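You operate a simulated robot arm through the tools that you are given. There is no shell and no other tool. Be economical: measure what you need, move in short steps, check, and stop when the job is done.

The job below is to be done with a simulated robot arm. You get a single attempt, and the scene is never put back.

JOB
Slide the tailstock up to the bottle and dial the job card's stop.
Fine: lock the tilt with the red knob and the tailstock with the blue one; slide the dial gauge forward.

The check looks at the end state, three seconds after you hand in, the way a careful person would. Anything else that was tipped, shoved, dropped, spilled or broken makes it a failure.

ROBOT AND FRAMES
A 7-joint arm with a two-finger parallel gripper, fixed in place. Base frame: the origin is at the foot of the arm, x ahead of it, y to its left, z up; the work surface is at about z = 0.815. Units: m, rad, N and s.
With the tool pointing down near the work surface it reaches from about 0.24 to 0.68 m from the base axis. Its first joint turns from -1.152 to 1.152 rad. Payload 2.4 kg.
Tool frame: the origin (TCP) lies between the finger pads and is the grasp point; the fingertips stand 0.03 m ahead of it; z points along the fingers, y is the line along which they close. The gripper opens to 0.094 m. The fingers are 0.028 m wide and 0.01 m thick; the gripper's body (0.05 by 0.096 m) begins 0.055 m behind the TCP.
Orientation is told as [roll, pitch, yaw] about the base's x, y, z axes, in that order, counted from this pose: with the fingers straight down and closing along the base's y, the tool's x points along the base's -x, its y along +y and its z along -z.

CONTROLS
- The arm moves only by the tool arm_command. Its argument "motion" is a list of rows, each an object (a shift or turn left out is 0, a gripper value left out holds the last) with "delta_pos": the shift along the tool's x, y, z in units of 500 mm (1.0 is 500 mm), a list of three; "rot": the turn, a rotation vector about the tool's x, y, z in units of 120 degrees (1.0 is 120 degrees), a list of three; "claw": the opening, from 0 (shut) to 1 (fully open). In form: [{"delta_pos": [tx, ty, tz], "rot": [ax, ay, az], "claw": claw}, ...]. A call has 1 to 12 rows; each row is the pose to reach, as a shift and turn from the pose commanded when the call began, along the tool's axes at that moment. A call with a number of a shift or a turn outside -1 to 1 is refused whole. Each row takes 0.2 s and may step no farther than 0.05 m and 0.15 rad from the row before; otherwise, or with a gripper value out of range, the whole call is refused. Where a pose cannot be reached the arm comes as near as it can. A force on the tool above 70 N (or 10 N above the force at the start of the call, whichever is more), or a blocked arm, ends the call early, and 0.2 s more pass. The fingers move at their own pace (about 0.153 m/s each) and stop on an object; they squeeze with about 31 N. The grip force told is the motor's: it shows also when the fingers shut on nothing. Time passes only in rows, and 0.2 s behind the last, so rows that repeat a pose let the fingers close. The reply holds the time, the measured pose of the TCP, the force on the tool along the base axes, the opening and the grip force, in the units named above and with some noise, with the torque about the TCP (base axes, N m) and any sound that the robot's microphone picked up.
- Cameras (640 x 400 px; columns grow to the right, rows downward): "scene" is fixed at [0.0256, 0.4652, 1.4481]; the picture's right is [-0.84, -0.54, 0.00], its down [-0.28, 0.44, -0.85] and it looks along [0.46, -0.72, -0.52] (base axes); focal length 353 px, centre (320, 200). "wrist" rides on the gripper at [0.076, 0.014, -0.102] in the tool frame; the picture's right is [-0.18, 0.98, 0.00], its down [-0.75, -0.14, -0.64] and it looks along [-0.63, -0.12, 0.77] (tool axes); focal length 243 px, centre (320, 200).
- snapshot(camera): a new picture of that camera. No time passes.
- pixel_to_xyz(camera, pixels): there is no depth. For up to 12 entries [column, row, z] of the newest picture of that camera ("zoom" is the newest enlarged one), the place [x, y] in the base frame at which the ray of that pixel passes the height z, good to about 0.003 m. No time passes.
- inspect(camera, box): a new picture of the part [left, top, right, bottom] of that camera's present view, enlarged. No time passes.
- job_done(): hands the job in; it is judged then, once.

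Work in short steps. Measure before you move; look again where a grasp or a placing could have gone wrong, and mend it. You have 80 turns and 38 pictures in all, those below and enlarged ones among them. Open the gripper and draw the arm clear of the work before you hand the job in, unless the task says otherwise; then end with one line.

The tools are called after ">>>" as name(argument=value, ...) on one line, values as JSON. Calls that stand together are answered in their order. arm_command: Moves the arm, as the interface text tells. Its arguments: {"type":"object","properties":{"motion":{"type":"array"}},"required":["motion"]} The other tools are called the same way: snapshot (camera) takes a picture; pixel_to_xyz (camera, pixels) gives the place at which the rays of pixels pass given heights; inspect (camera, box) takes an enlarged picture of a part of a camera's view; job_done () hands the job in.

At the start:

```text
clock: 0.0
position: [0.3539, 0.0072, 1.2286]
tcp_rot: [0.001, -0.001, 0.0]
contact_force: [0.2, 0.1, -0.2]
moment: [-0.04, 0.0, 0.02]
grip_width: 0.0939
grasp_force: 0.0
```

scene: 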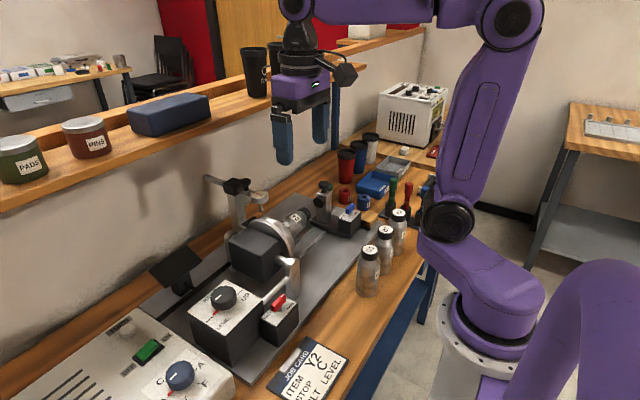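
wrist: 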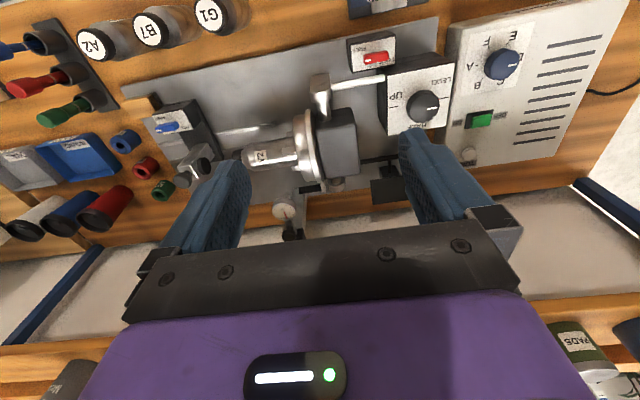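

I'll look closer at the job card and the fixture first.

>>> inspect(camera="scene", box=[140, 240, 380, 400])

>>> inspect(camera="scene", box=[200, 140, 420, 280])

>>> inspect(camera="wrist", box=[120, 20, 560, 250])

```text
2.50 times, centred on (260, 320) of scene
```

zoom: 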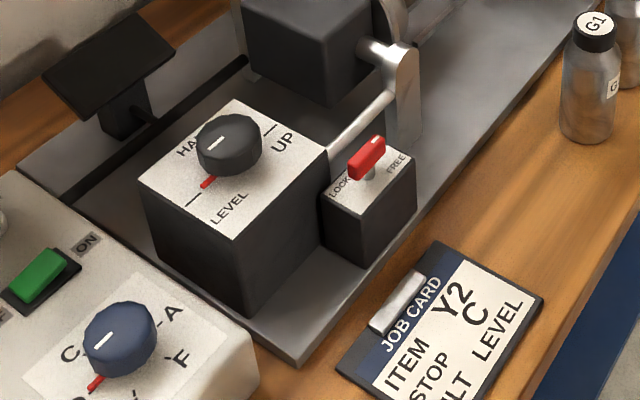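

```text
2.86 times, centred on (310, 210) of scene
```

zoom: 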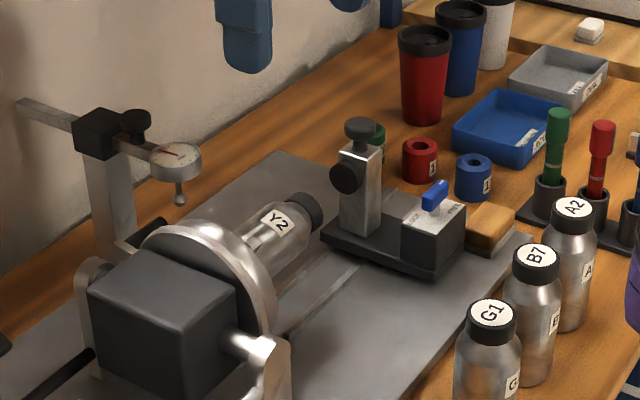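

```text
1.45 times, centred on (340, 135) of wrist
```

zoom: 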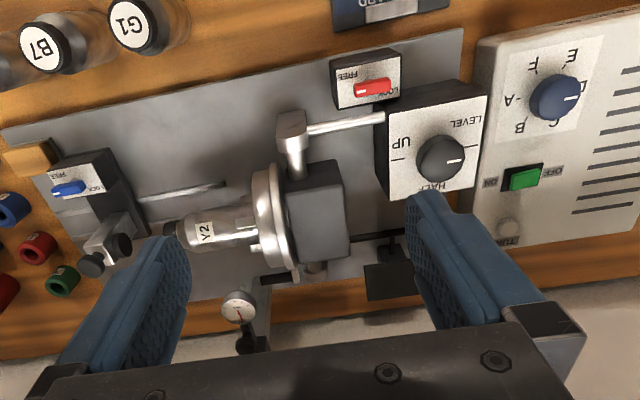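

The card reads ITEM Y2, STOP C, TILT LEVEL. Next I'll triangulate the main parts from the two cameras.

>>> pixel_to_xyz(camera="scene", pixels=[[180, 374, 0.9], [180, 374, 1.0], [222, 297, 0.9], [222, 297, 1.0], [278, 302, 0.9], [278, 302, 0.95], [351, 208, 0.9], [351, 208, 0.95], [326, 184, 0.9], [326, 184, 1.0], [261, 196, 0.95], [261, 196, 1.05]])

>>> pixel_to_xyz(camera="wrist", pixels=[[503, 65, 0.9], [503, 65, 1.0], [424, 105, 0.9], [424, 105, 1.0], [376, 58, 0.9], [376, 58, 0.95], [168, 127, 0.9], [168, 127, 0.95], [182, 202, 0.9], [182, 202, 1.0], [284, 212, 0.95], [284, 212, 1.05]])

```text
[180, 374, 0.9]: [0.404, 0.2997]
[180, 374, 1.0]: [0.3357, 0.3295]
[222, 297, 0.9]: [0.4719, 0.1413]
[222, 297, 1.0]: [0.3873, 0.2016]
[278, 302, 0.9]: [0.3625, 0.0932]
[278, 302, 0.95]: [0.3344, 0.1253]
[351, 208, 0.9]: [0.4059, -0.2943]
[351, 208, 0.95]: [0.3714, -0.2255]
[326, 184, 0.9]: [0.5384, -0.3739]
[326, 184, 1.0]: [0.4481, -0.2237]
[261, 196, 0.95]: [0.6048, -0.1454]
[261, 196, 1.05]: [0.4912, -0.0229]
```

```text
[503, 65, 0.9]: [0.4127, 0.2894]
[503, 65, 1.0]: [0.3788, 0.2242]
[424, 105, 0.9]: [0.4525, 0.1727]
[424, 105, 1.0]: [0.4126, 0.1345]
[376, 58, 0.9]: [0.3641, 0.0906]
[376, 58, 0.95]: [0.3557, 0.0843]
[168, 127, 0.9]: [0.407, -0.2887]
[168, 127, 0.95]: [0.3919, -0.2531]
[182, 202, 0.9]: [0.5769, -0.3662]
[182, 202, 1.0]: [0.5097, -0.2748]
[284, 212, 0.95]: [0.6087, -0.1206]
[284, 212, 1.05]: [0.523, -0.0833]
```

Triangulation puts the red lever at about (0.364, 0.092, 0.90), the blue lever at (0.407, -0.292, 0.90) and the stop knob at (0.41, 0.296, 0.89). I'll move to a closer look over the tailstock.

>>> arm_command(motion=[{"delta_pos": [0.007, -0.08, 0.04]}, {"delta_pos": [0.013, -0.16, 0.08]}, {"delta_pos": [0.02, -0.24, 0.12]}, {"delta_pos": [0.027, -0.32, 0.16]}, {"delta_pos": [0.033, -0.4, 0.2]}, {"delta_pos": [0.04, -0.46, 0.24]}, {"delta_pos": [0.04, -0.46, 0.24]}])

>>> snapshot(camera="wrist")

```text
clock: 1.6
position: [0.3342, -0.2248, 1.1074]
tcp_rot: [0.001, -0.001, -0.001]
contact_force: [0.0, -0.1, -0.4]
moment: [0.0, -0.01, 0.0]
grip_width: 0.0942
grasp_force: 0.0
```

```text
32 pictures are left
```

wrist: 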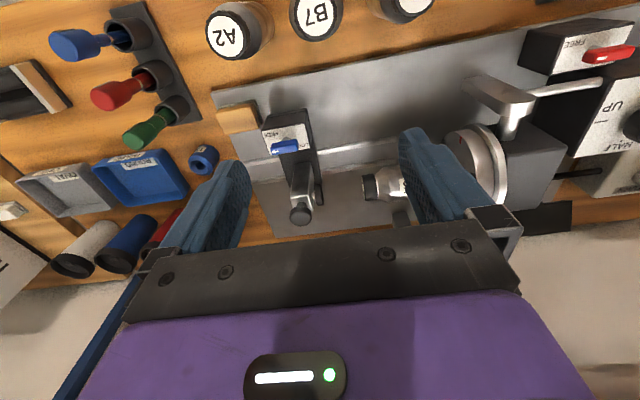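

>>> inspect(camera="wrist", box=[200, 80, 440, 240])

>>> inspect(camera="scene", box=[290, 165, 390, 255])

```text
2.50 times, centred on (320, 160) of wrist
```

zoom: 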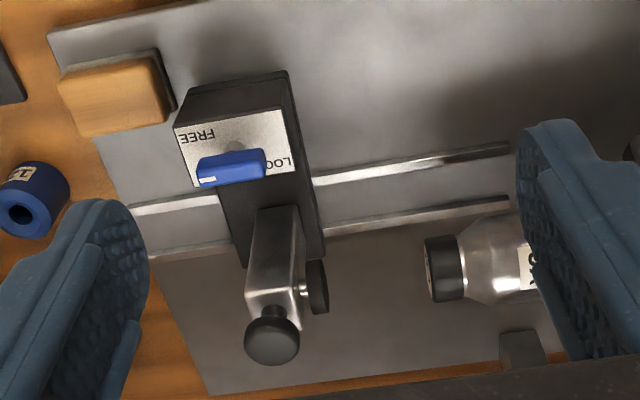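

```text
4.44 times, centred on (340, 210) of scene
```

zoom: 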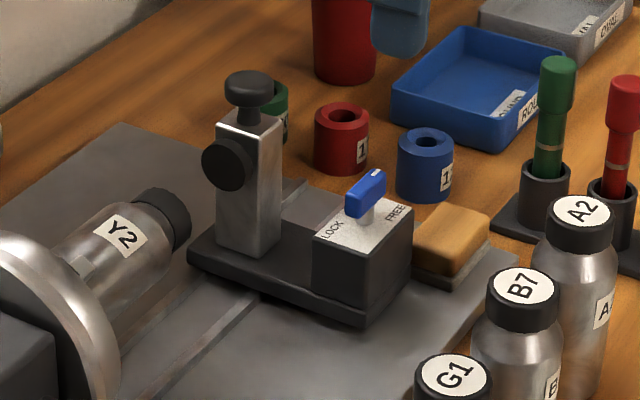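

The blue lever's white mark points to FREE (-y side), so the tailstock can slide towards +y. I'll measure the post, pad and cap positions.

>>> pixel_to_xyz(camera="wrist", pixels=[[309, 212, 0.95], [309, 212, 1.0], [327, 194, 0.9], [327, 194, 0.95], [377, 187, 0.9], [377, 187, 0.95], [299, 194, 0.9], [299, 194, 0.95], [295, 135, 0.9], [295, 148, 0.9], [272, 134, 0.88], [262, 100, 0.86]])

>>> pixel_to_xyz(camera="scene", pixels=[[345.6, 184, 0.95], [345.6, 184, 1.0], [340.7, 201.7, 0.9], [340.7, 201.7, 0.95], [328, 213, 0.9], [328, 213, 0.95], [372, 208, 0.9], [372, 208, 0.88], [339, 220, 0.84], [348, 222, 0.84], [354, 191, 0.94], [374, 237, 0.83]])

```text
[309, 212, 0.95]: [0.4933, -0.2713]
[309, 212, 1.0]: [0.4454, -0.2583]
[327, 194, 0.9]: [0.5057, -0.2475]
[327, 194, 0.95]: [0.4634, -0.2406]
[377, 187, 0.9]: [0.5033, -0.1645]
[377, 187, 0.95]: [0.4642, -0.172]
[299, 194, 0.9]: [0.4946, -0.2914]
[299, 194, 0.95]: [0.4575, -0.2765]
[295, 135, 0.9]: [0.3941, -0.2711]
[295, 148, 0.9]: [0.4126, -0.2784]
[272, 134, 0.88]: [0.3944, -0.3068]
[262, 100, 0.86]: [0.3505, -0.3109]
```

```text
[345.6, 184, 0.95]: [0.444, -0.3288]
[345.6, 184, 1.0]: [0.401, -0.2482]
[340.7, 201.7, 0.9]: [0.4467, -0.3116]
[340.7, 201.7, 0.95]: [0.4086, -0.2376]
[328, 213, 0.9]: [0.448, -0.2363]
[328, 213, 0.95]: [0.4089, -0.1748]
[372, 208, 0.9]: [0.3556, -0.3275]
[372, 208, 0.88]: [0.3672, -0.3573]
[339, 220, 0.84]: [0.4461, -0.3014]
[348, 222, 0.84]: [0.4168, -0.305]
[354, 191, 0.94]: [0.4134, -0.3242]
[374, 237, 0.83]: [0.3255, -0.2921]
```

The scene zoom was wider than the box I asked for, so I had the pixel mapping wrong. I'll redo these points.

>>> pixel_to_xyz(camera="scene", pixels=[[323.6, 184, 0.95], [323.6, 184, 1.0], [318.7, 201.7, 0.9], [318.7, 201.7, 0.95], [307, 212, 0.9], [307, 212, 0.95], [351, 208, 0.9], [360.8, 215, 0.88], [317, 220, 0.84], [330, 222, 0.84], [331, 191, 0.94], [350, 237, 0.83]])

```text
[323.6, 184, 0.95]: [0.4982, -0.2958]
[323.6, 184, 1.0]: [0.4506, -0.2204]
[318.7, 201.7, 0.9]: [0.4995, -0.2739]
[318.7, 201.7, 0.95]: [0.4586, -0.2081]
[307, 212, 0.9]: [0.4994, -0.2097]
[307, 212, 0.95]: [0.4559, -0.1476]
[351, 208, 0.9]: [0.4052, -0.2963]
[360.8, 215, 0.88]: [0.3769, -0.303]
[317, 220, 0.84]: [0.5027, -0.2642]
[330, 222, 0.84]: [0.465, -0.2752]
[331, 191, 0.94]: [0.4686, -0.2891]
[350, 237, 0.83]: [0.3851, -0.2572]
```

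Corrected positions: post at (0.48, -0.275) with its top at z 0.965, cap face at y -0.17, pad at y -0.245. I'll shut the fingers and lower them behind (-y side of) the post with tips at about 0.90, so the gripper body stays above the post's top knob.

>>> arm_command(motion=[{"delta_pos": [-0.08, -0.05, 0.02], "claw": 0}, {"delta_pos": [-0.15, -0.11, 0.04], "claw": 0}, {"delta_pos": [-0.22, -0.17, 0.06], "claw": 0}, {"delta_pos": [-0.292, -0.22, 0.1], "claw": 0}, {"delta_pos": [-0.292, -0.22, 0.174], "claw": 0}, {"delta_pos": [-0.292, -0.22, 0.26], "claw": 0}, {"delta_pos": [-0.292, -0.22, 0.354], "claw": 0}, {"delta_pos": [-0.292, -0.22, 0.354], "claw": 0}])

>>> snapshot(camera="wrist")

>>> inspect(camera="scene", box=[240, 130, 400, 230])

```text
clock: 3.4
position: [0.4811, -0.3308, 0.9311]
tcp_rot: [0.0, 0.0, -0.001]
contact_force: [-0.1, 0.5, 0.4]
moment: [-0.02, 0.0, 0.01]
grip_width: 0.0
grasp_force: 30.8
```

```text
29 pictures are left
```

wrist: 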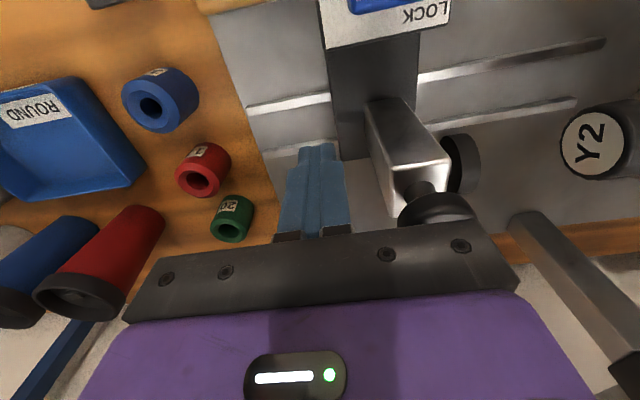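

```text
4.00 times, centred on (320, 180) of scene
```

zoom: 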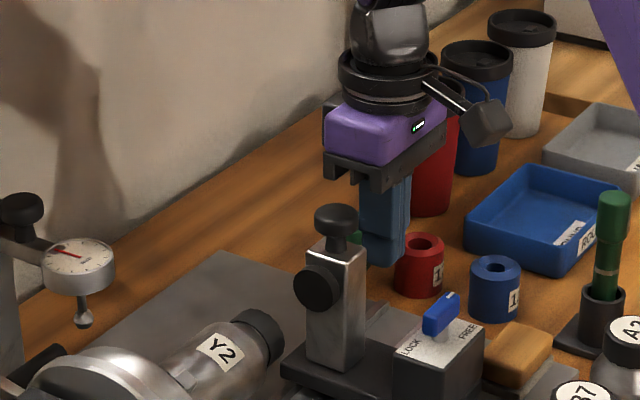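

Fingers are shut behind the post and in line with it. I'll push towards +y at a modest pace and stop short of the expected contact with the cap.

>>> arm_command(motion=[{"delta_pos": [0, 0.03, 0]}, {"delta_pos": [0, 0.05, 0]}, {"delta_pos": [0, 0.066, 0]}, {"delta_pos": [0, 0.082, 0]}, {"delta_pos": [0, 0.098, 0]}, {"delta_pos": [0, 0.114, 0]}, {"delta_pos": [0, 0.13, 0]}, {"delta_pos": [0, 0.146, 0]}, {"delta_pos": [0, 0.16, 0]}])

>>> inspect(camera="scene", box=[240, 150, 400, 250])

```text
clock: 5.4
position: [0.4793, -0.2542, 0.9294]
tcp_rot: [-0.001, 0.002, 0.001]
contact_force: [-2.1, -5.6, 2.7]
moment: [0.19, -0.09, -0.02]
grip_width: 0.0
grasp_force: 30.5
```

```text
4.00 times, centred on (320, 200) of scene
```

zoom: 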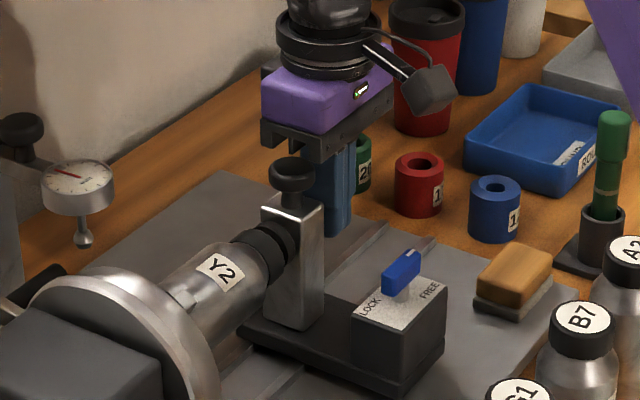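

The tailstock slides with about 6 N and the pad is now close to the cap. I'll continue in small steps and watch the force.

>>> arm_command(motion=[{"delta_pos": [0, 0.006, 0]}, {"delta_pos": [0, 0.012, 0]}, {"delta_pos": [0, 0.018, 0]}])

```text
clock: 6.2
position: [0.4792, -0.2477, 0.931]
tcp_rot: [0.0, 0.0, -0.003]
contact_force: [-1.6, -12.0, -4.5]
moment: [0.22, -0.03, -0.09]
grip_width: 0.0
grasp_force: 30.8
```

The force rose to 12 N and the arm lags its command, so this may be contact. I'll look from the wrist and the scene.

>>> inspect(camera="scene", box=[270, 180, 350, 230])

>>> snapshot(camera="wrist")

```text
8.00 times, centred on (310, 205) of scene
```

zoom: 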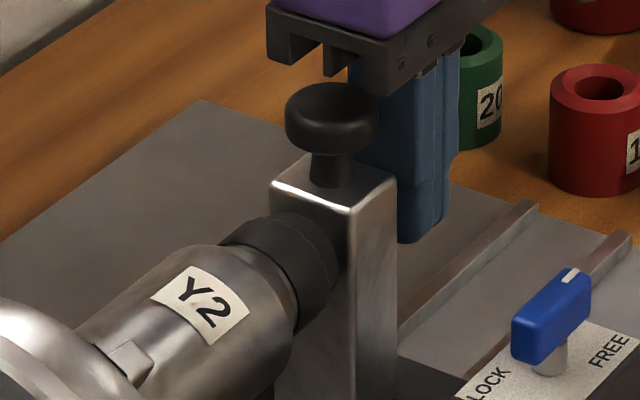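

```text
25 pictures are left
```

wrist: 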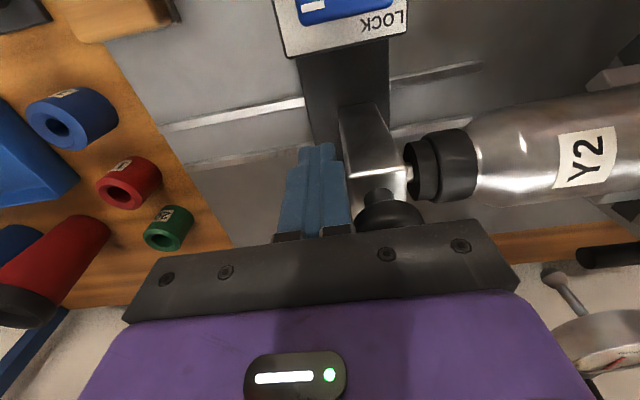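

The pad looks flush against the cap. One small extra push will confirm that it has stopped moving.

>>> arm_command(motion=[{"delta_pos": [0, 0.006, 0]}, {"delta_pos": [0, 0.01, 0]}])

```text
clock: 6.8
position: [0.4802, -0.2455, 0.932]
tcp_rot: [-0.003, -0.005, -0.009]
contact_force: [7.0, -37.7, -14.4]
moment: [0.72, 0.27, -0.46]
grip_width: 0.0002
grasp_force: 31.1
```

Force jumped to 38 N with almost no movement, so the tailstock is against the bottle. I'll back off, rise, and move to view the blue lever.

>>> arm_command(motion=[{"delta_pos": [0, -0.06, 0]}, {"delta_pos": [0, -0.06, -0.08]}, {"delta_pos": [0, -0.06, -0.17]}, {"delta_pos": [0.08, -0.03, -0.2]}, {"delta_pos": [0.16, 0.0, -0.2]}, {"delta_pos": [0.22, 0.0, -0.2]}, {"delta_pos": [0.28, 0.0, -0.2], "claw": 0.5}, {"delta_pos": [0.28, 0.0, -0.2], "claw": 0.5}])

>>> inspect(camera="wrist", box=[200, 60, 440, 210])

```text
clock: 8.6
position: [0.3379, -0.2386, 1.0312]
tcp_rot: [0.0, -0.001, -0.001]
contact_force: [-0.4, -0.5, -0.5]
moment: [-0.03, -0.02, 0.01]
grip_width: 0.0472
grasp_force: 0.1
```

```text
2.67 times, centred on (320, 135) of wrist
```

zoom: 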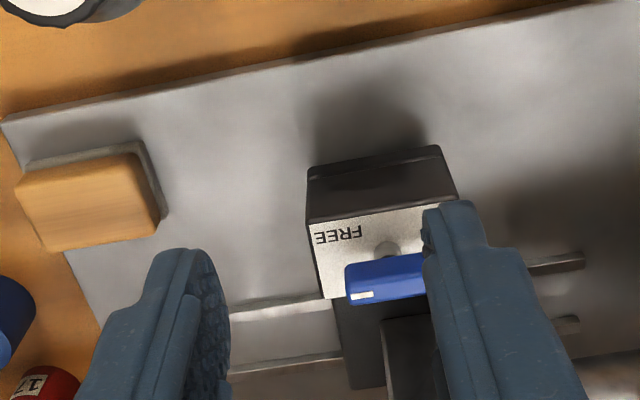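

The lever sits in view at zoom (385, 278). I'll fix its position in both cameras.

>>> pixel_to_xyz(camera="zoom", pixels=[[388, 278, 0.9], [388, 278, 0.91], [387, 250, 0.893], [348, 280, 0.91], [320, 222, 0.89], [452, 196, 0.89], [388, 335, 0.95]])

>>> inspect(camera="scene", box=[296, 190, 376, 240])

```text
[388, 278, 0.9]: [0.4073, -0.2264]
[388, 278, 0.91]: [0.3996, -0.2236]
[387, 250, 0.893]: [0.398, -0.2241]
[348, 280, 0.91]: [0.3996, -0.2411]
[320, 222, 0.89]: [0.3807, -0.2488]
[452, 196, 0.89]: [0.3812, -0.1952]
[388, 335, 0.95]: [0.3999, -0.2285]
```

```text
8.00 times, centred on (336, 215) of scene
```

zoom: 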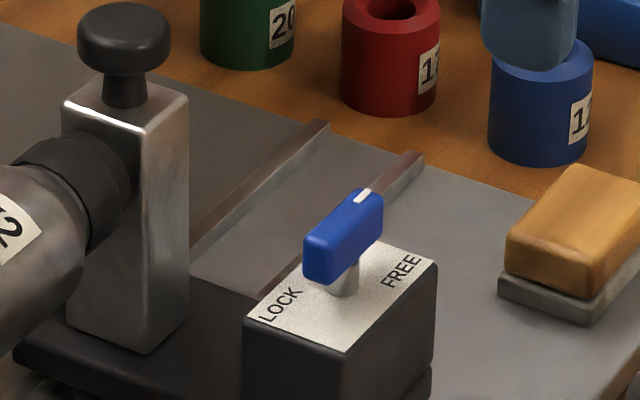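

>>> pixel_to_xyz(camera="zoom", pixels=[[343, 235, 0.9], [343, 235, 0.91], [343, 235, 0.92], [343, 288, 0.885], [343, 288, 0.875], [434, 263, 0.885], [434, 263, 0.875], [250, 320, 0.885], [347, 350, 0.885], [347, 350, 0.875], [130, 60, 0.96], [125, 105, 0.95]])

```text
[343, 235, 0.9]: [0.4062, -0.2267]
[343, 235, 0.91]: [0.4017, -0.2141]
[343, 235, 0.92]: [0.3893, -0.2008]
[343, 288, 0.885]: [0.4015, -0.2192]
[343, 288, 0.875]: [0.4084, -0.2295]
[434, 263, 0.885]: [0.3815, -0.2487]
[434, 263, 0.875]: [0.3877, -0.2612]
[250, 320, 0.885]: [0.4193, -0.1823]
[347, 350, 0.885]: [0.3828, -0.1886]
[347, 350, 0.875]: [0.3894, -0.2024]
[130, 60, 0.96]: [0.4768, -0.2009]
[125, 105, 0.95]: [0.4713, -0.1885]
```

The blue lever is centred at about (0.404, -0.225, 0.90), lies along y, and its mark is on the FREE side; the plate is at z 0.881. I'll turn the tool 90° so the fingers close along x, directly above the lever.

>>> arm_command(motion=[{"delta_pos": [-0.02, 0.003, 0], "rot": [0, 0, 0.07]}, {"delta_pos": [-0.03, 0.006, 0], "rot": [0, 0, 0.14]}, {"delta_pos": [-0.04, 0.009, 0], "rot": [0, 0, 0.21]}, {"delta_pos": [-0.05, 0.012, 0], "rot": [0, 0, 0.28]}, {"delta_pos": [-0.06, 0.015, 0], "rot": [0, 0, 0.35]}, {"delta_pos": [-0.08, 0.018, 0], "rot": [0, 0, 0.42]}, {"delta_pos": [-0.1, 0.021, 0], "rot": [0, 0, 0.49]}, {"delta_pos": [-0.11, 0.024, 0], "rot": [0, 0, 0.56]}, {"delta_pos": [-0.12, 0.027, 0], "rot": [0, 0, 0.63]}, {"delta_pos": [-0.132, 0.027, 0], "rot": [0, 0, 0.7]}, {"delta_pos": [-0.132, 0.027, 0], "rot": [0, 0, 0.75]}, {"delta_pos": [-0.132, 0.027, 0], "rot": [0, 0, 0.75]}])

>>> snapshot(camera="wrist")

```text
clock: 11.2
position: [0.4051, -0.226, 1.0303]
tcp_rot: [0.001, 0.0, -1.572]
contact_force: [-0.7, 0.9, 0.9]
moment: [0.01, 0.0, 0.03]
grip_width: 0.0471
grasp_force: 0.1
```

```text
22 pictures are left
```

wrist: 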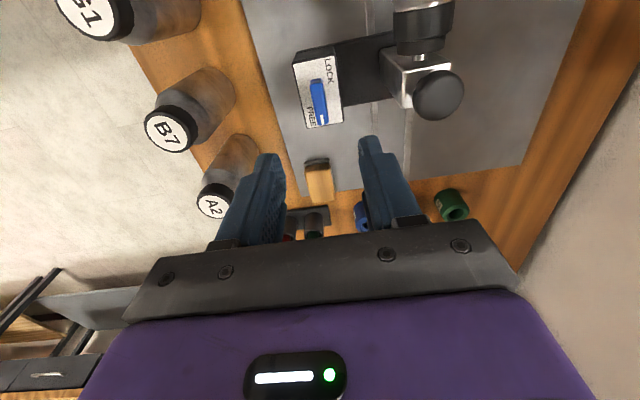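

Lever at pixel (318, 102) in this view. I'll check its position, with the bar's ends, before descending.

>>> pixel_to_xyz(camera="wrist", pixels=[[318, 102, 0.905], [313, 81, 0.91], [322, 124, 0.905], [295, 68, 0.881], [338, 56, 0.881], [304, 128, 0.881], [345, 124, 0.881]])

```text
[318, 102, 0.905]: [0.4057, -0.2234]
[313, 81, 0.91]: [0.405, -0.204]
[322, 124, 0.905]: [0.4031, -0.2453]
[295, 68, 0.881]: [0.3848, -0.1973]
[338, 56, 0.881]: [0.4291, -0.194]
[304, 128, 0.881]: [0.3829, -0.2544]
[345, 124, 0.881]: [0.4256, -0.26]
```

The lever centre comes out at (0.405, -0.2245), right under the TCP. I'll descend to z 0.923 (tips 12 mm above the plate) and close.

>>> arm_command(motion=[{"delta_pos": [0.003, 0, 0.08]}, {"delta_pos": [0.003, 0, 0.16]}, {"delta_pos": [0.003, 0, 0.215]}, {"delta_pos": [0.003, 0, 0.215], "claw": 0}, {"delta_pos": [0.003, 0, 0.215], "claw": 0}])

```text
clock: 12.4
position: [0.4067, -0.2226, 0.9235]
tcp_rot: [0.0, 0.0, -1.572]
contact_force: [-2.0, 0.6, -2.5]
moment: [-0.74, 0.02, -0.02]
grip_width: 0.0118
grasp_force: 45.5
```

The lever is gripped at 11.8 mm. I'll try a small turn of about 16° counter-clockwise seen from above and read the torque.

>>> arm_command(motion=[{"rot": [0, 0, -0.05]}, {"rot": [0, 0, -0.1]}, {"rot": [0, 0, -0.13]}])

>>> inspect(camera="scene", box=[296, 180, 376, 230])

```text
clock: 13.2
position: [0.4071, -0.2239, 0.923]
tcp_rot: [0.0, 0.001, -1.299]
contact_force: [4.1, 1.4, -7.4]
moment: [0.15, -0.04, -0.02]
grip_width: 0.0118
grasp_force: 45.3
```

```text
8.00 times, centred on (336, 205) of scene
```

zoom: 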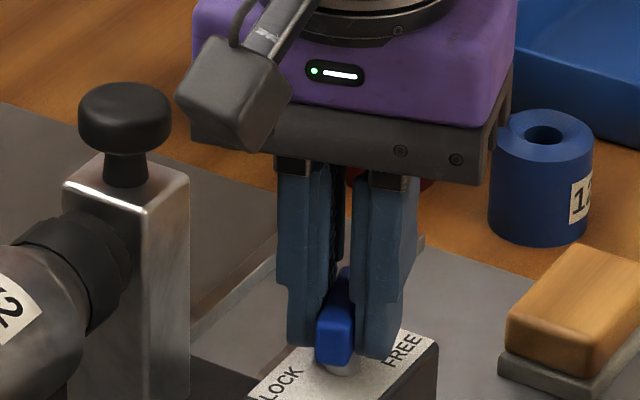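

The turn is free with negligible torque (z about -0.02), so this is the lever's way round. I'll carry on to about 90° and read the torque again.

>>> arm_command(motion=[{"rot": [0, 0, -0.07]}, {"rot": [0, 0, -0.14]}, {"rot": [0, 0, -0.21]}, {"rot": [0, 0, -0.28]}, {"rot": [0, 0, -0.35]}, {"rot": [0, 0, -0.42]}, {"rot": [0, 0, -0.49]}, {"rot": [0, 0, -0.56]}, {"rot": [0, 0, -0.62]}])

>>> inspect(camera="scene", box=[296, 180, 376, 230])

```text
clock: 15.2
position: [0.4077, -0.224, 0.9236]
tcp_rot: [-0.002, 0.0, 0.003]
contact_force: [21.2, 4.0, -20.1]
moment: [0.17, 0.4, -0.1]
grip_width: 0.0115
grasp_force: 45.0
```

```text
8.00 times, centred on (336, 205) of scene
```

zoom: 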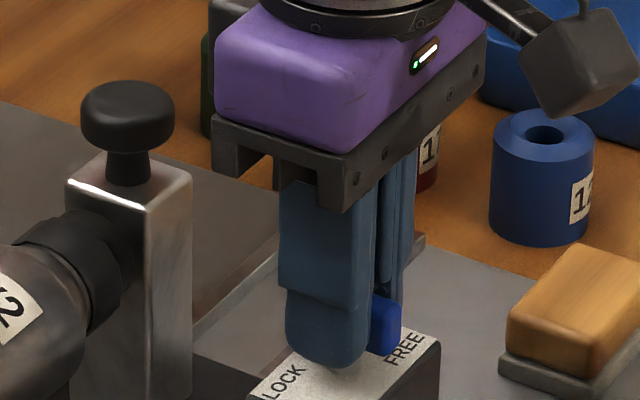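

The lever followed 90° (it now lies along x), but forces of about 20 N built up from a small off-centre. I'll open and regrip to relieve them, then look at the torque while turning on.

>>> arm_command(motion=[{"claw": 0.35}, {"claw": 0.35}, {"claw": 0}, {"claw": 0}])

>>> arm_command(motion=[{"rot": [0, 0, -0.07]}, {"rot": [0, 0, -0.14]}, {"rot": [0, 0, -0.21]}, {"rot": [0, 0, -0.28]}])

```text
clock: 16.2
position: [0.405, -0.2243, 0.9239]
tcp_rot: [0.0, 0.002, 0.0]
contact_force: [-3.3, 1.3, 7.5]
moment: [-0.01, 0.77, 0.01]
grip_width: 0.0118
grasp_force: 44.6
```

```text
clock: 17.2
position: [0.405, -0.2253, 0.9233]
tcp_rot: [0.002, 0.0, 0.586]
contact_force: [-3.2, 3.2, 0.2]
moment: [0.06, -0.39, -1.73]
grip_width: 0.0297
grasp_force: 44.5
```

The torque rose to -1.73 N m and the fingers were forced open to 30 mm, so the lever has met a stop just past 90°. I'll turn back, release, rise and look.

>>> arm_command(motion=[{"rot": [0, 0, 0.07], "claw": 0.4}, {"rot": [0, 0, 0.14], "claw": 0.4}, {"rot": [0, 0, 0.21], "claw": 0.4}, {"rot": [0, 0, 0.28], "claw": 0.4}, {"delta_pos": [0.0, 0, -0.1], "rot": [0, 0, 0.28], "claw": 0.4}, {"delta_pos": [0.07, 0, -0.16], "rot": [0, 0, 0.28], "claw": 0.4}, {"delta_pos": [0.14, 0, -0.18], "rot": [0, 0, 0.28], "claw": 0.8}, {"delta_pos": [0.14, 0, -0.18], "rot": [0, 0, 0.28], "claw": 0.8}])

>>> inspect(camera="wrist", box=[220, 60, 420, 185])

>>> inspect(camera="scene", box=[296, 190, 376, 240])

```text
clock: 19.0
position: [0.3454, -0.2646, 1.0125]
tcp_rot: [0.001, 0.001, 0.0]
contact_force: [-0.7, 0.2, -0.3]
moment: [0.03, 0.0, -0.01]
grip_width: 0.0753
grasp_force: 0.0
```

```text
3.20 times, centred on (320, 122) of wrist
```

zoom: 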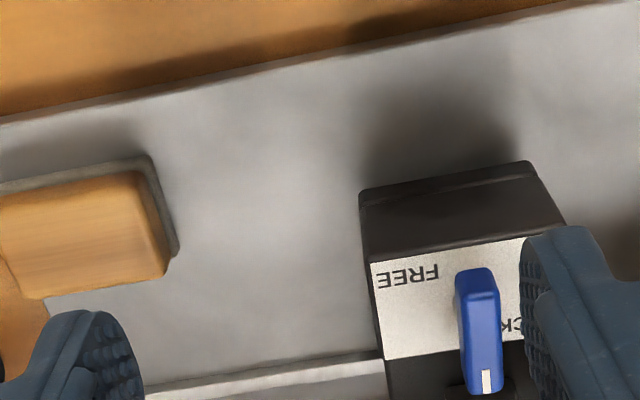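

```text
8.00 times, centred on (336, 215) of scene
```

zoom: 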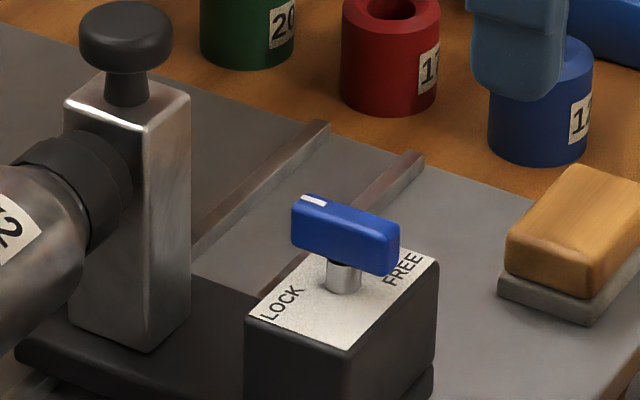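

The lever now points to +x, hard against a stop. Whether that counts as LOCK is uncertain because the LOCK label is on the +y side, so I'll test it by gently pushing the tailstock's box back (-y) with shut fingers. When free it slid at about 6 N.

>>> arm_command(motion=[{"delta_pos": [-0.05, 0.06, 0], "claw": 0}, {"delta_pos": [-0.109, 0.13, 0], "claw": 0}, {"delta_pos": [-0.109, 0.2, 0], "claw": 0}, {"delta_pos": [-0.109, 0.2, 0.08], "claw": 0}, {"delta_pos": [-0.109, 0.2, 0.16], "claw": 0}, {"delta_pos": [-0.109, 0.2, 0.24], "claw": 0}, {"delta_pos": [-0.109, 0.2, 0.24], "claw": 0}])

>>> arm_command(motion=[{"delta_pos": [0, -0.02, 0]}, {"delta_pos": [0, -0.03, 0]}, {"delta_pos": [0, -0.036, 0]}, {"delta_pos": [0, -0.042, 0]}])

```text
clock: 20.6
position: [0.4009, -0.1598, 0.8915]
tcp_rot: [-0.001, 0.0, 0.0]
contact_force: [0.2, 0.6, -0.3]
moment: [-0.02, -0.02, -0.01]
grip_width: 0.0002
grasp_force: 31.6
```

```text
clock: 21.6
position: [0.4011, -0.1813, 0.8933]
tcp_rot: [0.003, 0.002, 0.003]
contact_force: [-0.9, 11.2, 11.2]
moment: [-0.03, 0.16, -0.2]
grip_width: 0.0
grasp_force: 30.7
```

Contact, with 11 N at y -0.181. I'll push a little more and see whether it moves.

>>> arm_command(motion=[{"delta_pos": [0, -0.006, 0]}, {"delta_pos": [0, -0.01, 0]}])

```text
clock: 22.2
position: [0.4003, -0.1809, 0.8917]
tcp_rot: [0.002, 0.006, 0.009]
contact_force: [0.2, 46.6, 19.1]
moment: [0.24, 0.25, -0.58]
grip_width: 0.0
grasp_force: 30.7
```

46 N and no movement at all, so the tailstock is locked. I'll back off, rise, and go over the red lever with the tool turned 90° for the same grip.

>>> arm_command(motion=[{"delta_pos": [0, 0.05, 0]}, {"delta_pos": [0.01, 0.05, -0.09]}, {"delta_pos": [0.02, 0.06, -0.18], "rot": [0, 0, 0.05]}, {"delta_pos": [0.04, 0.08, -0.26], "rot": [0, 0, 0.12]}, {"delta_pos": [0.06, 0.12, -0.32], "rot": [0, 0, 0.19]}, {"delta_pos": [0.072, 0.2, -0.32], "rot": [0, 0, 0.26], "claw": 0.5}, {"delta_pos": [0.072, 0.28, -0.32], "rot": [0, 0, 0.33], "claw": 0.5}, {"delta_pos": [0.072, 0.36, -0.32], "rot": [0, 0, 0.4], "claw": 0.5}, {"delta_pos": [0.072, 0.44, -0.32], "rot": [0, 0, 0.47], "claw": 0.5}, {"delta_pos": [0.072, 0.5, -0.32], "rot": [0, 0, 0.54], "claw": 0.5}, {"delta_pos": [0.072, 0.55, -0.32], "rot": [0, 0, 0.61], "claw": 0.5}, {"delta_pos": [0.072, 0.556, -0.32], "rot": [0, 0, 0.68], "claw": 0.5}])

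>>> arm_command(motion=[{"rot": [0, 0, 0.07]}, {"rot": [0, 0, 0.07]}])

>>> snapshot(camera="wrist")

>>> inspect(camera="scene", box=[180, 250, 340, 350])

```text
clock: 24.8
position: [0.3666, 0.0892, 1.0541]
tcp_rot: [0.0, 0.0, -1.424]
contact_force: [0.1, -0.7, 0.7]
moment: [0.02, -0.06, 0.01]
grip_width: 0.0471
grasp_force: 0.1
```

```text
clock: 25.4
position: [0.3669, 0.0888, 1.053]
tcp_rot: [0.0, 0.001, -1.572]
contact_force: [0.2, 0.3, 0.7]
moment: [0.01, -0.02, 0.0]
grip_width: 0.0466
grasp_force: 0.0
```

```text
17 pictures are left
```

wrist: 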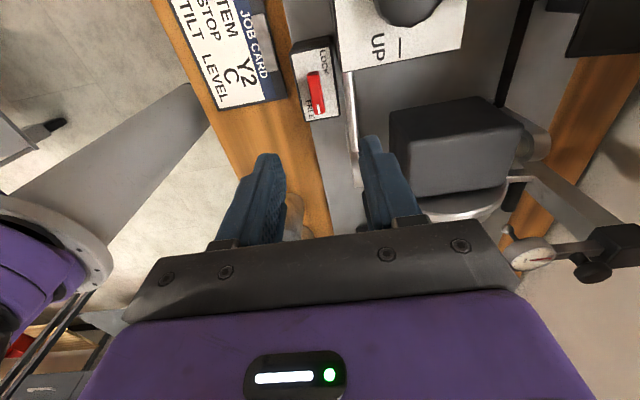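

```text
4.00 times, centred on (260, 300) of scene
```

zoom: 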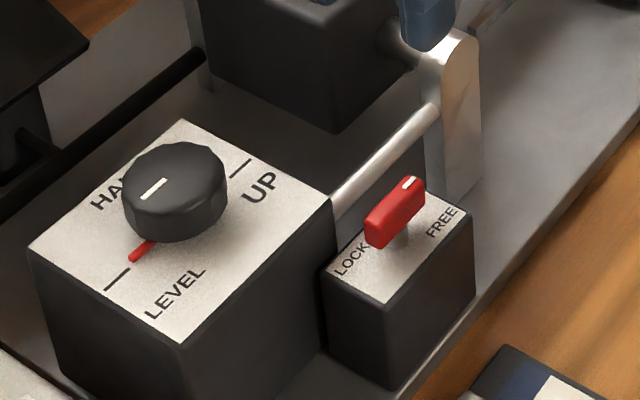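

The tilt pointer is at LEVEL and the red lever's mark points to FREE. I'll measure the red lever in both views.

>>> pixel_to_xyz(camera="wrist", pixels=[[316, 92, 0.9], [316, 92, 0.91], [311, 72, 0.905], [321, 113, 0.9], [296, 54, 0.88], [336, 47, 0.88], [307, 122, 0.88], [340, 115, 0.88]])

>>> pixel_to_xyz(camera="zoom", pixels=[[395, 212, 0.9], [395, 212, 0.91], [400, 245, 0.88], [400, 245, 0.89], [470, 208, 0.88], [388, 303, 0.88], [325, 270, 0.88], [470, 208, 0.89], [470, 50, 0.96], [430, 100, 0.91], [210, 140, 0.93]])

```text
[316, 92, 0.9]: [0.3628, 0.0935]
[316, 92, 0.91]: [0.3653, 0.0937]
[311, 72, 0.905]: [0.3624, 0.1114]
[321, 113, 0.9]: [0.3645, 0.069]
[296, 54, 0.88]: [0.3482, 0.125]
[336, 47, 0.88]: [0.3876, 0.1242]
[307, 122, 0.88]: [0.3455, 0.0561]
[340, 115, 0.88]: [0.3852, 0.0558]
```

```text
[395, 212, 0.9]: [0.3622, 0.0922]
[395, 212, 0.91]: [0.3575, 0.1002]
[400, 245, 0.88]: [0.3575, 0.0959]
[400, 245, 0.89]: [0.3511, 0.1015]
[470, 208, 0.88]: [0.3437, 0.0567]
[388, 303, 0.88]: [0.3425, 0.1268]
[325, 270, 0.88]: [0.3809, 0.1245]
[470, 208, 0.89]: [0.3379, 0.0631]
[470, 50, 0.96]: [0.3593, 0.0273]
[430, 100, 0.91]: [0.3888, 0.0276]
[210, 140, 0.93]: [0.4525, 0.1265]
```

Red lever centre is (0.364, 0.0915, 0.90) and its plate is at z 0.88. The silver rod next to it could foul the +x finger, so I'll measure the rod in both views.

>>> pixel_to_xyz(camera="wrist", pixels=[[345, 90, 0.9], [345, 90, 0.92], [345, 90, 0.94], [352, 140, 0.9], [352, 140, 0.92], [352, 140, 0.94], [347, 142, 0.9], [347, 142, 0.92], [340, 70, 0.92]])

>>> pixel_to_xyz(camera="zoom", pixels=[[335, 190, 0.9], [335, 190, 0.92], [335, 190, 0.94], [430, 112, 0.9], [430, 112, 0.92], [430, 112, 0.94], [335, 200, 0.92], [182, 345, 0.92], [336, 195, 0.92]])

>>> inspect(camera="wrist", box=[260, 20, 420, 120])

```text
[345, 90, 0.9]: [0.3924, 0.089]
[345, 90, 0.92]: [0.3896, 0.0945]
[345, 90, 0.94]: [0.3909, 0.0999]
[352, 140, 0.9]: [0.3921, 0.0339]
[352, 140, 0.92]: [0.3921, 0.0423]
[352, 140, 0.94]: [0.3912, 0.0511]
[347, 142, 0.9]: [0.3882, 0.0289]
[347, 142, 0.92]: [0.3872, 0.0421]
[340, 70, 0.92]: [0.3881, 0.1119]
```

```text
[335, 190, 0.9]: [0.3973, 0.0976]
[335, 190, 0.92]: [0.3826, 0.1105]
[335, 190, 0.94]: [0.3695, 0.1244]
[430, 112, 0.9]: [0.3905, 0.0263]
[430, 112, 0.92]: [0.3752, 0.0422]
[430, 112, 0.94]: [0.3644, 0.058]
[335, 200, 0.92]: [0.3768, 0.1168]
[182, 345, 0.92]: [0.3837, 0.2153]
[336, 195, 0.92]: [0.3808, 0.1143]
```

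```text
4.00 times, centred on (340, 70) of wrist
```

zoom: 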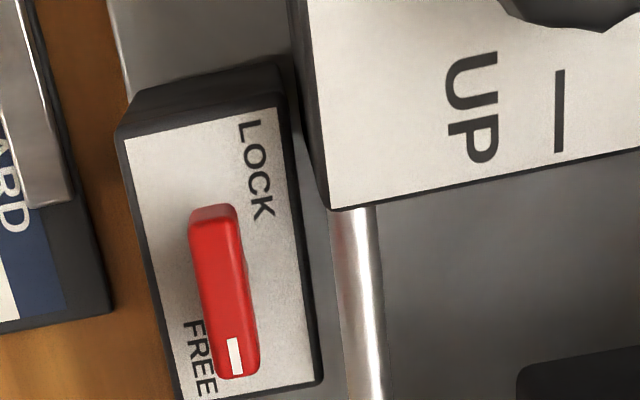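

LOCK is at the +x/+y corner and FREE at the -x/-y corner, which matches the 90° turn to +x. The rod lies at about x 0.391, so I'll descend slightly offset with a narrow opening, then centre and close.

>>> arm_command(motion=[{"delta_pos": [0.005, -0.013, 0.08], "claw": 0.3}, {"delta_pos": [0.005, -0.013, 0.16], "claw": 0.3}, {"delta_pos": [0.005, -0.013, 0.21], "claw": 0.3}, {"delta_pos": [0.005, -0.013, 0.254], "claw": 0.3}, {"delta_pos": [0.005, -0.013, 0.254], "claw": 0.3}])

>>> arm_command(motion=[{"delta_pos": [0, 0.006, 0], "claw": 0.2}, {"delta_pos": [0, 0.008, 0], "claw": 0}, {"delta_pos": [0, 0.008, 0], "claw": 0}])

```text
clock: 26.6
position: [0.3597, 0.0926, 0.9263]
tcp_rot: [0.001, -0.001, -1.57]
contact_force: [-0.5, -0.2, -0.2]
moment: [-0.01, 0.03, 0.01]
grip_width: 0.0284
grasp_force: 0.1
```

```text
clock: 27.4
position: [0.3644, 0.09, 0.9265]
tcp_rot: [0.002, 0.001, -1.571]
contact_force: [3.4, -3.9, 10.9]
moment: [0.57, 0.06, 0.01]
grip_width: 0.0116
grasp_force: 44.8
```

The red lever is gripped at 11.6 mm. I'll turn it 90° counter-clockwise, as I did the blue one.

>>> arm_command(motion=[{"rot": [0, 0, -0.07]}, {"rot": [0, 0, -0.14]}, {"rot": [0, 0, -0.21]}, {"rot": [0, 0, -0.28]}, {"rot": [0, 0, -0.35]}, {"rot": [0, 0, -0.42]}, {"rot": [0, 0, -0.49]}, {"rot": [0, 0, -0.56]}, {"rot": [0, 0, -0.63]}, {"rot": [0, 0, -0.7]}, {"rot": [0, 0, -0.76]}])

```text
clock: 29.8
position: [0.3648, 0.0929, 0.926]
tcp_rot: [0.002, -0.002, 0.02]
contact_force: [15.8, 7.7, -13.4]
moment: [0.19, 0.45, -1.01]
grip_width: 0.0119
grasp_force: 45.6
```

It reached the stop (torque -1.0 N m). I'll release, rise, and go on to the stop dial, checking the red lever on the way.

>>> arm_command(motion=[{"claw": 0.35}, {"claw": 0.35}, {"delta_pos": [0, 0, -0.09], "claw": 0.35}, {"delta_pos": [0, 0, -0.18]}, {"delta_pos": [0, 0, -0.27]}, {"delta_pos": [0.02, 0.08, -0.28]}, {"delta_pos": [0.03, 0.16, -0.28]}, {"delta_pos": [0.04, 0.24, -0.28], "claw": 0.9}, {"delta_pos": [0.04, 0.32, -0.28], "claw": 0.9}, {"delta_pos": [0.04, 0.4, -0.28], "claw": 0.9}, {"delta_pos": [0.04, 0.4, -0.28], "claw": 0.9}])

>>> inspect(camera="wrist", box=[130, 20, 450, 220])

>>> inspect(camera="scene", box=[130, 260, 322, 380])

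```text
clock: 32.2
position: [0.337, 0.2912, 1.0658]
tcp_rot: [0.0, -0.001, 0.019]
contact_force: [0.1, -0.7, -0.9]
moment: [0.02, -0.01, -0.02]
grip_width: 0.0846
grasp_force: 0.0
```

```text
2.00 times, centred on (290, 120) of wrist
```

zoom: 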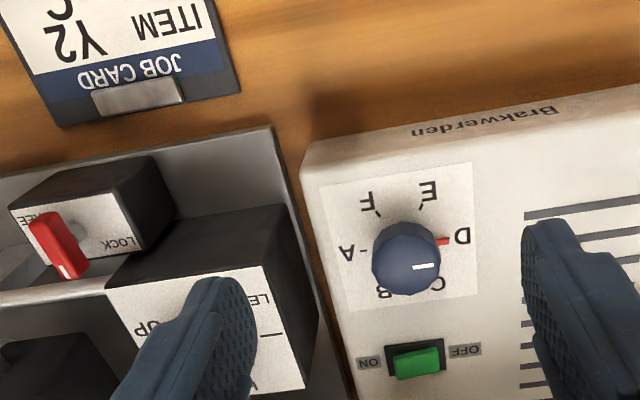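

```text
3.33 times, centred on (226, 320) of scene
```

zoom: 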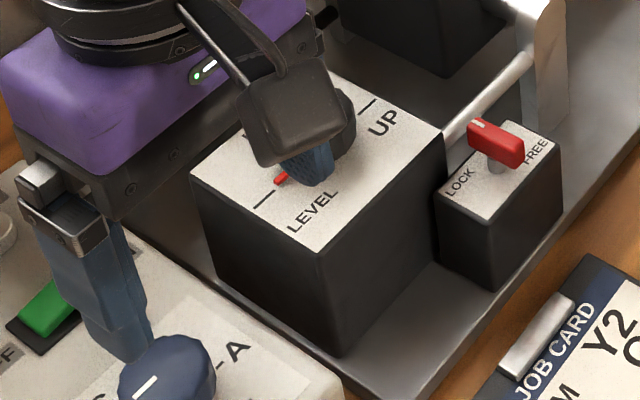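

The red lever is at LOCK. The dial's red pointer is at D, and C is the next mark clockwise seen from above (60° spacing). I'll measure the knob.

>>> pixel_to_xyz(camera="wrist", pixels=[[332.5, 145, 0.88], [332.5, 145, 0.9], [332.5, 145, 0.91], [315.5, 148, 0.9], [351, 143, 0.9], [361, 138, 0.88], [302, 146, 0.87], [318, 121, 0.87], [345, 120, 0.87], [354, 141, 0.87], [333, 174, 0.87]])

>>> inspect(camera="scene", box=[116, 320, 244, 400])

```text
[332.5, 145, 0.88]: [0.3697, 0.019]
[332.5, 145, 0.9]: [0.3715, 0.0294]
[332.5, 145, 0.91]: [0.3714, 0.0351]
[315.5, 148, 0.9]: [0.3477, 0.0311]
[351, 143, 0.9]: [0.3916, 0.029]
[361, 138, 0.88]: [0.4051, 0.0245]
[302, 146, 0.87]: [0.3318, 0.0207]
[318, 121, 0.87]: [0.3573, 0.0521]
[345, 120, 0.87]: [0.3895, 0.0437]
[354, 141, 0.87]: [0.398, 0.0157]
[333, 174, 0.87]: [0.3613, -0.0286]
```

```text
5.00 times, centred on (180, 360) of scene
```

zoom: 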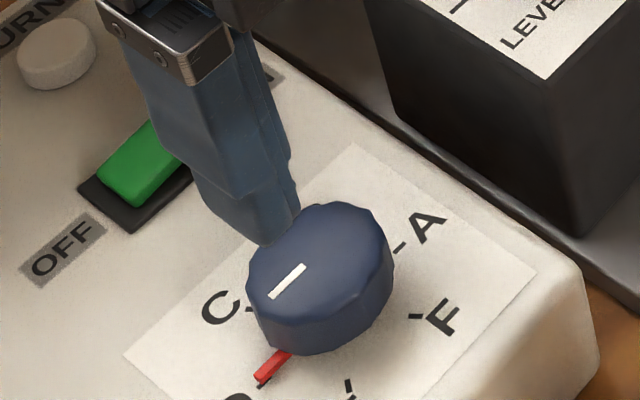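

The wrist pixels were referred to the older snapshot. I'll take a new one and measure from that.

>>> snapshot(camera="wrist")

>>> pixel_to_xyz(camera="wrist", pixels=[[332.5, 145, 0.88], [332.5, 145, 0.9], [332.5, 145, 0.91], [315.5, 148, 0.9], [351, 143, 0.9], [361, 138, 0.88], [302, 146, 0.87], [318, 121, 0.87], [345, 120, 0.87], [354, 141, 0.87], [333, 174, 0.87]])

>>> pixel_to_xyz(camera="zoom", pixels=[[318, 258, 0.88], [318, 258, 0.89], [318, 258, 0.9], [318, 258, 0.91], [250, 280, 0.89], [393, 270, 0.89], [402, 248, 0.86], [402, 248, 0.87], [415, 317, 0.86], [415, 317, 0.87], [260, 382, 0.87]])

```text
11 pictures are left
```

wrist: 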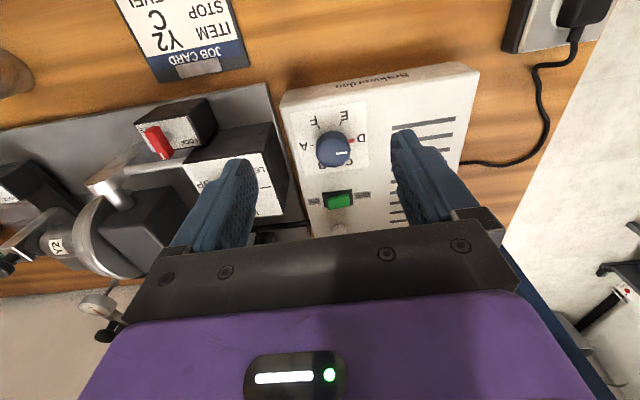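

```text
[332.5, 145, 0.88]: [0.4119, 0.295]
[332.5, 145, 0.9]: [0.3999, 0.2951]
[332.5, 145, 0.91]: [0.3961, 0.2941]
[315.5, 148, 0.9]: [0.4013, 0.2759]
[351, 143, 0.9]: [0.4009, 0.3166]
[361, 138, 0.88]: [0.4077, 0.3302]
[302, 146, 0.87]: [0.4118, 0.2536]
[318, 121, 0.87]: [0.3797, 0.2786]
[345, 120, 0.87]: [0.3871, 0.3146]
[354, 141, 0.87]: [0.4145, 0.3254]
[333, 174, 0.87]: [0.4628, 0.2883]
```

```text
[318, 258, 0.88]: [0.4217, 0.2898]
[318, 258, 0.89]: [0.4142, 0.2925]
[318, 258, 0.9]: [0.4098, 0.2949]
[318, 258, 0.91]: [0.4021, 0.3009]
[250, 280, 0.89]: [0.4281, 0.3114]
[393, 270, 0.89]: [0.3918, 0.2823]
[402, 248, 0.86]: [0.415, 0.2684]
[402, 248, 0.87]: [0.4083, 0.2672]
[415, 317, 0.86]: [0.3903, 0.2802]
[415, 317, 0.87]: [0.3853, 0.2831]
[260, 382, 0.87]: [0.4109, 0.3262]
```

Combining the views, the knob is centred at about (0.410, 0.2955), about 40 mm across, with its top at z 0.89. I'll hover above it turned 45°, so the fingers stay off the red pointer and the switch.

>>> arm_command(motion=[{"delta_pos": [-0.03, 0.001, 0.02], "rot": [0, 0, -0.065], "claw": 0.64}, {"delta_pos": [-0.06, 0.002, 0.05], "rot": [0, 0, -0.13], "claw": 0.64}, {"delta_pos": [-0.09, 0.003, 0.09], "rot": [0, 0, -0.195], "claw": 0.64}, {"delta_pos": [-0.12, 0.005, 0.13], "rot": [0, 0, -0.26], "claw": 0.64}, {"delta_pos": [-0.146, 0.006, 0.17], "rot": [0, 0, -0.325], "claw": 0.64}, {"delta_pos": [-0.146, 0.006, 0.21], "rot": [0, 0, -0.366], "claw": 0.64}, {"delta_pos": [-0.146, 0.006, 0.21], "rot": [0, 0, -0.366], "claw": 0.64}])

>>> snapshot(camera="wrist")

```text
clock: 33.8
position: [0.4138, 0.2954, 0.9608]
tcp_rot: [0.0, -0.001, 0.788]
contact_force: [0.0, -0.1, 0.1]
moment: [-0.02, -0.02, 0.0]
grip_width: 0.0602
grasp_force: 0.0
```

```text
10 pictures are left
```

wrist: 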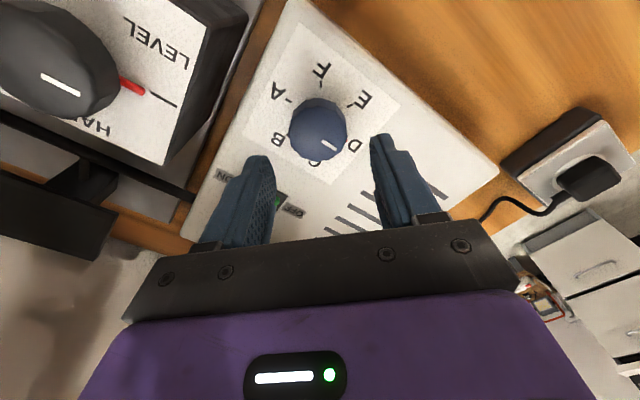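

>>> pixel_to_xyz(camera="wrist", pixels=[[318, 130, 0.88], [318, 130, 0.89], [318, 130, 0.9], [290, 130, 0.885], [347, 130, 0.885], [289, 100, 0.865], [315, 90, 0.865], [349, 106, 0.865]])

```text
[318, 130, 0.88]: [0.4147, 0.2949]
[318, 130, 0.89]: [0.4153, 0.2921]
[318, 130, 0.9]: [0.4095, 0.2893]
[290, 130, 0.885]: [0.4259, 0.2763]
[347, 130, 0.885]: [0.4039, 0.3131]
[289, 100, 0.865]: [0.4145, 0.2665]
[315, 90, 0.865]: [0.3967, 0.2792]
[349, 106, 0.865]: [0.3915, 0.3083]
```

The knob centre reads (0.4145, 0.294), within 2 mm of the TCP. I'll descend to z 0.909 and close.

>>> arm_command(motion=[{"delta_pos": [0, 0, 0.05]}, {"delta_pos": [0, 0, 0.104]}, {"delta_pos": [0, 0, 0.104]}, {"delta_pos": [0, 0, 0.104], "claw": 0}, {"delta_pos": [0, 0, 0.104], "claw": 0}])

```text
clock: 35.0
position: [0.415, 0.2936, 0.9084]
tcp_rot: [-0.002, -0.001, 0.786]
contact_force: [7.8, -7.6, -6.6]
moment: [0.2, -0.69, -0.01]
grip_width: 0.0431
grasp_force: 44.1
```

Gripped at 43 mm. I'll turn it 60° clockwise, from D to C.

>>> arm_command(motion=[{"rot": [0, 0, 0.07]}, {"rot": [0, 0, 0.14]}, {"rot": [0, 0, 0.21]}, {"rot": [0, 0, 0.28]}, {"rot": [0, 0, 0.35]}, {"rot": [0, 0, 0.42]}, {"rot": [0, 0, 0.48]}, {"rot": [0, 0, 0.5]}, {"rot": [0, 0, 0.5]}])

```text
clock: 37.0
position: [0.4131, 0.2954, 0.9096]
tcp_rot: [0.001, 0.001, -0.261]
contact_force: [20.8, -2.2, -20.8]
moment: [0.0, -0.05, 0.04]
grip_width: 0.0429
grasp_force: 44.3
```

Turned 60° with little torque left. I'll release, rise, back away and check the pointer.

>>> arm_command(motion=[{"claw": 0.64}, {"claw": 0.64}, {"delta_pos": [0, 0, -0.09], "claw": 0.64}, {"delta_pos": [0, 0, -0.18]}, {"delta_pos": [0.05, 0, -0.26], "rot": [0, 0, -0.06]}, {"delta_pos": [0.1, 0, -0.32], "rot": [0, 0, -0.12]}, {"delta_pos": [0.1, 0, -0.32], "rot": [0, 0, -0.125]}])

>>> snapshot(camera="wrist")

>>> inspect(camera="wrist", box=[260, 80, 420, 180])

```text
clock: 38.6
position: [0.3629, 0.3086, 1.0692]
tcp_rot: [0.0, 0.0, 0.003]
contact_force: [1.0, -0.1, -1.3]
moment: [0.04, 0.02, 0.04]
grip_width: 0.0602
grasp_force: 0.1
```

```text
9 pictures are left
```

wrist: 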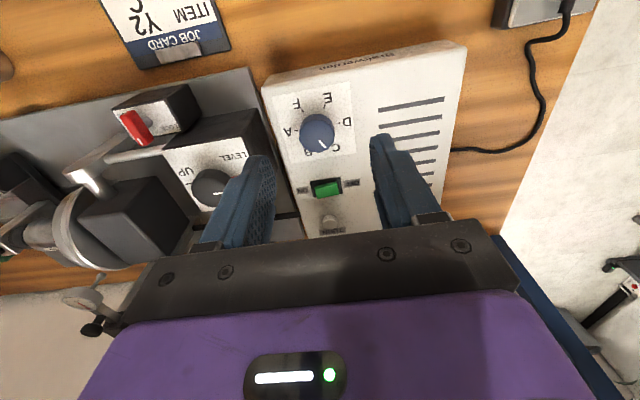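

```text
4.00 times, centred on (340, 130) of wrist
```

zoom: 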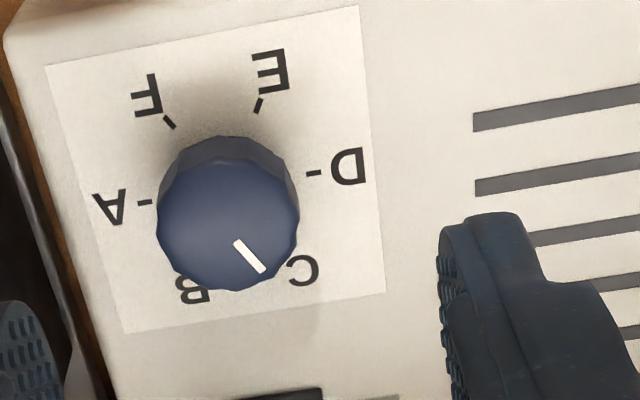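

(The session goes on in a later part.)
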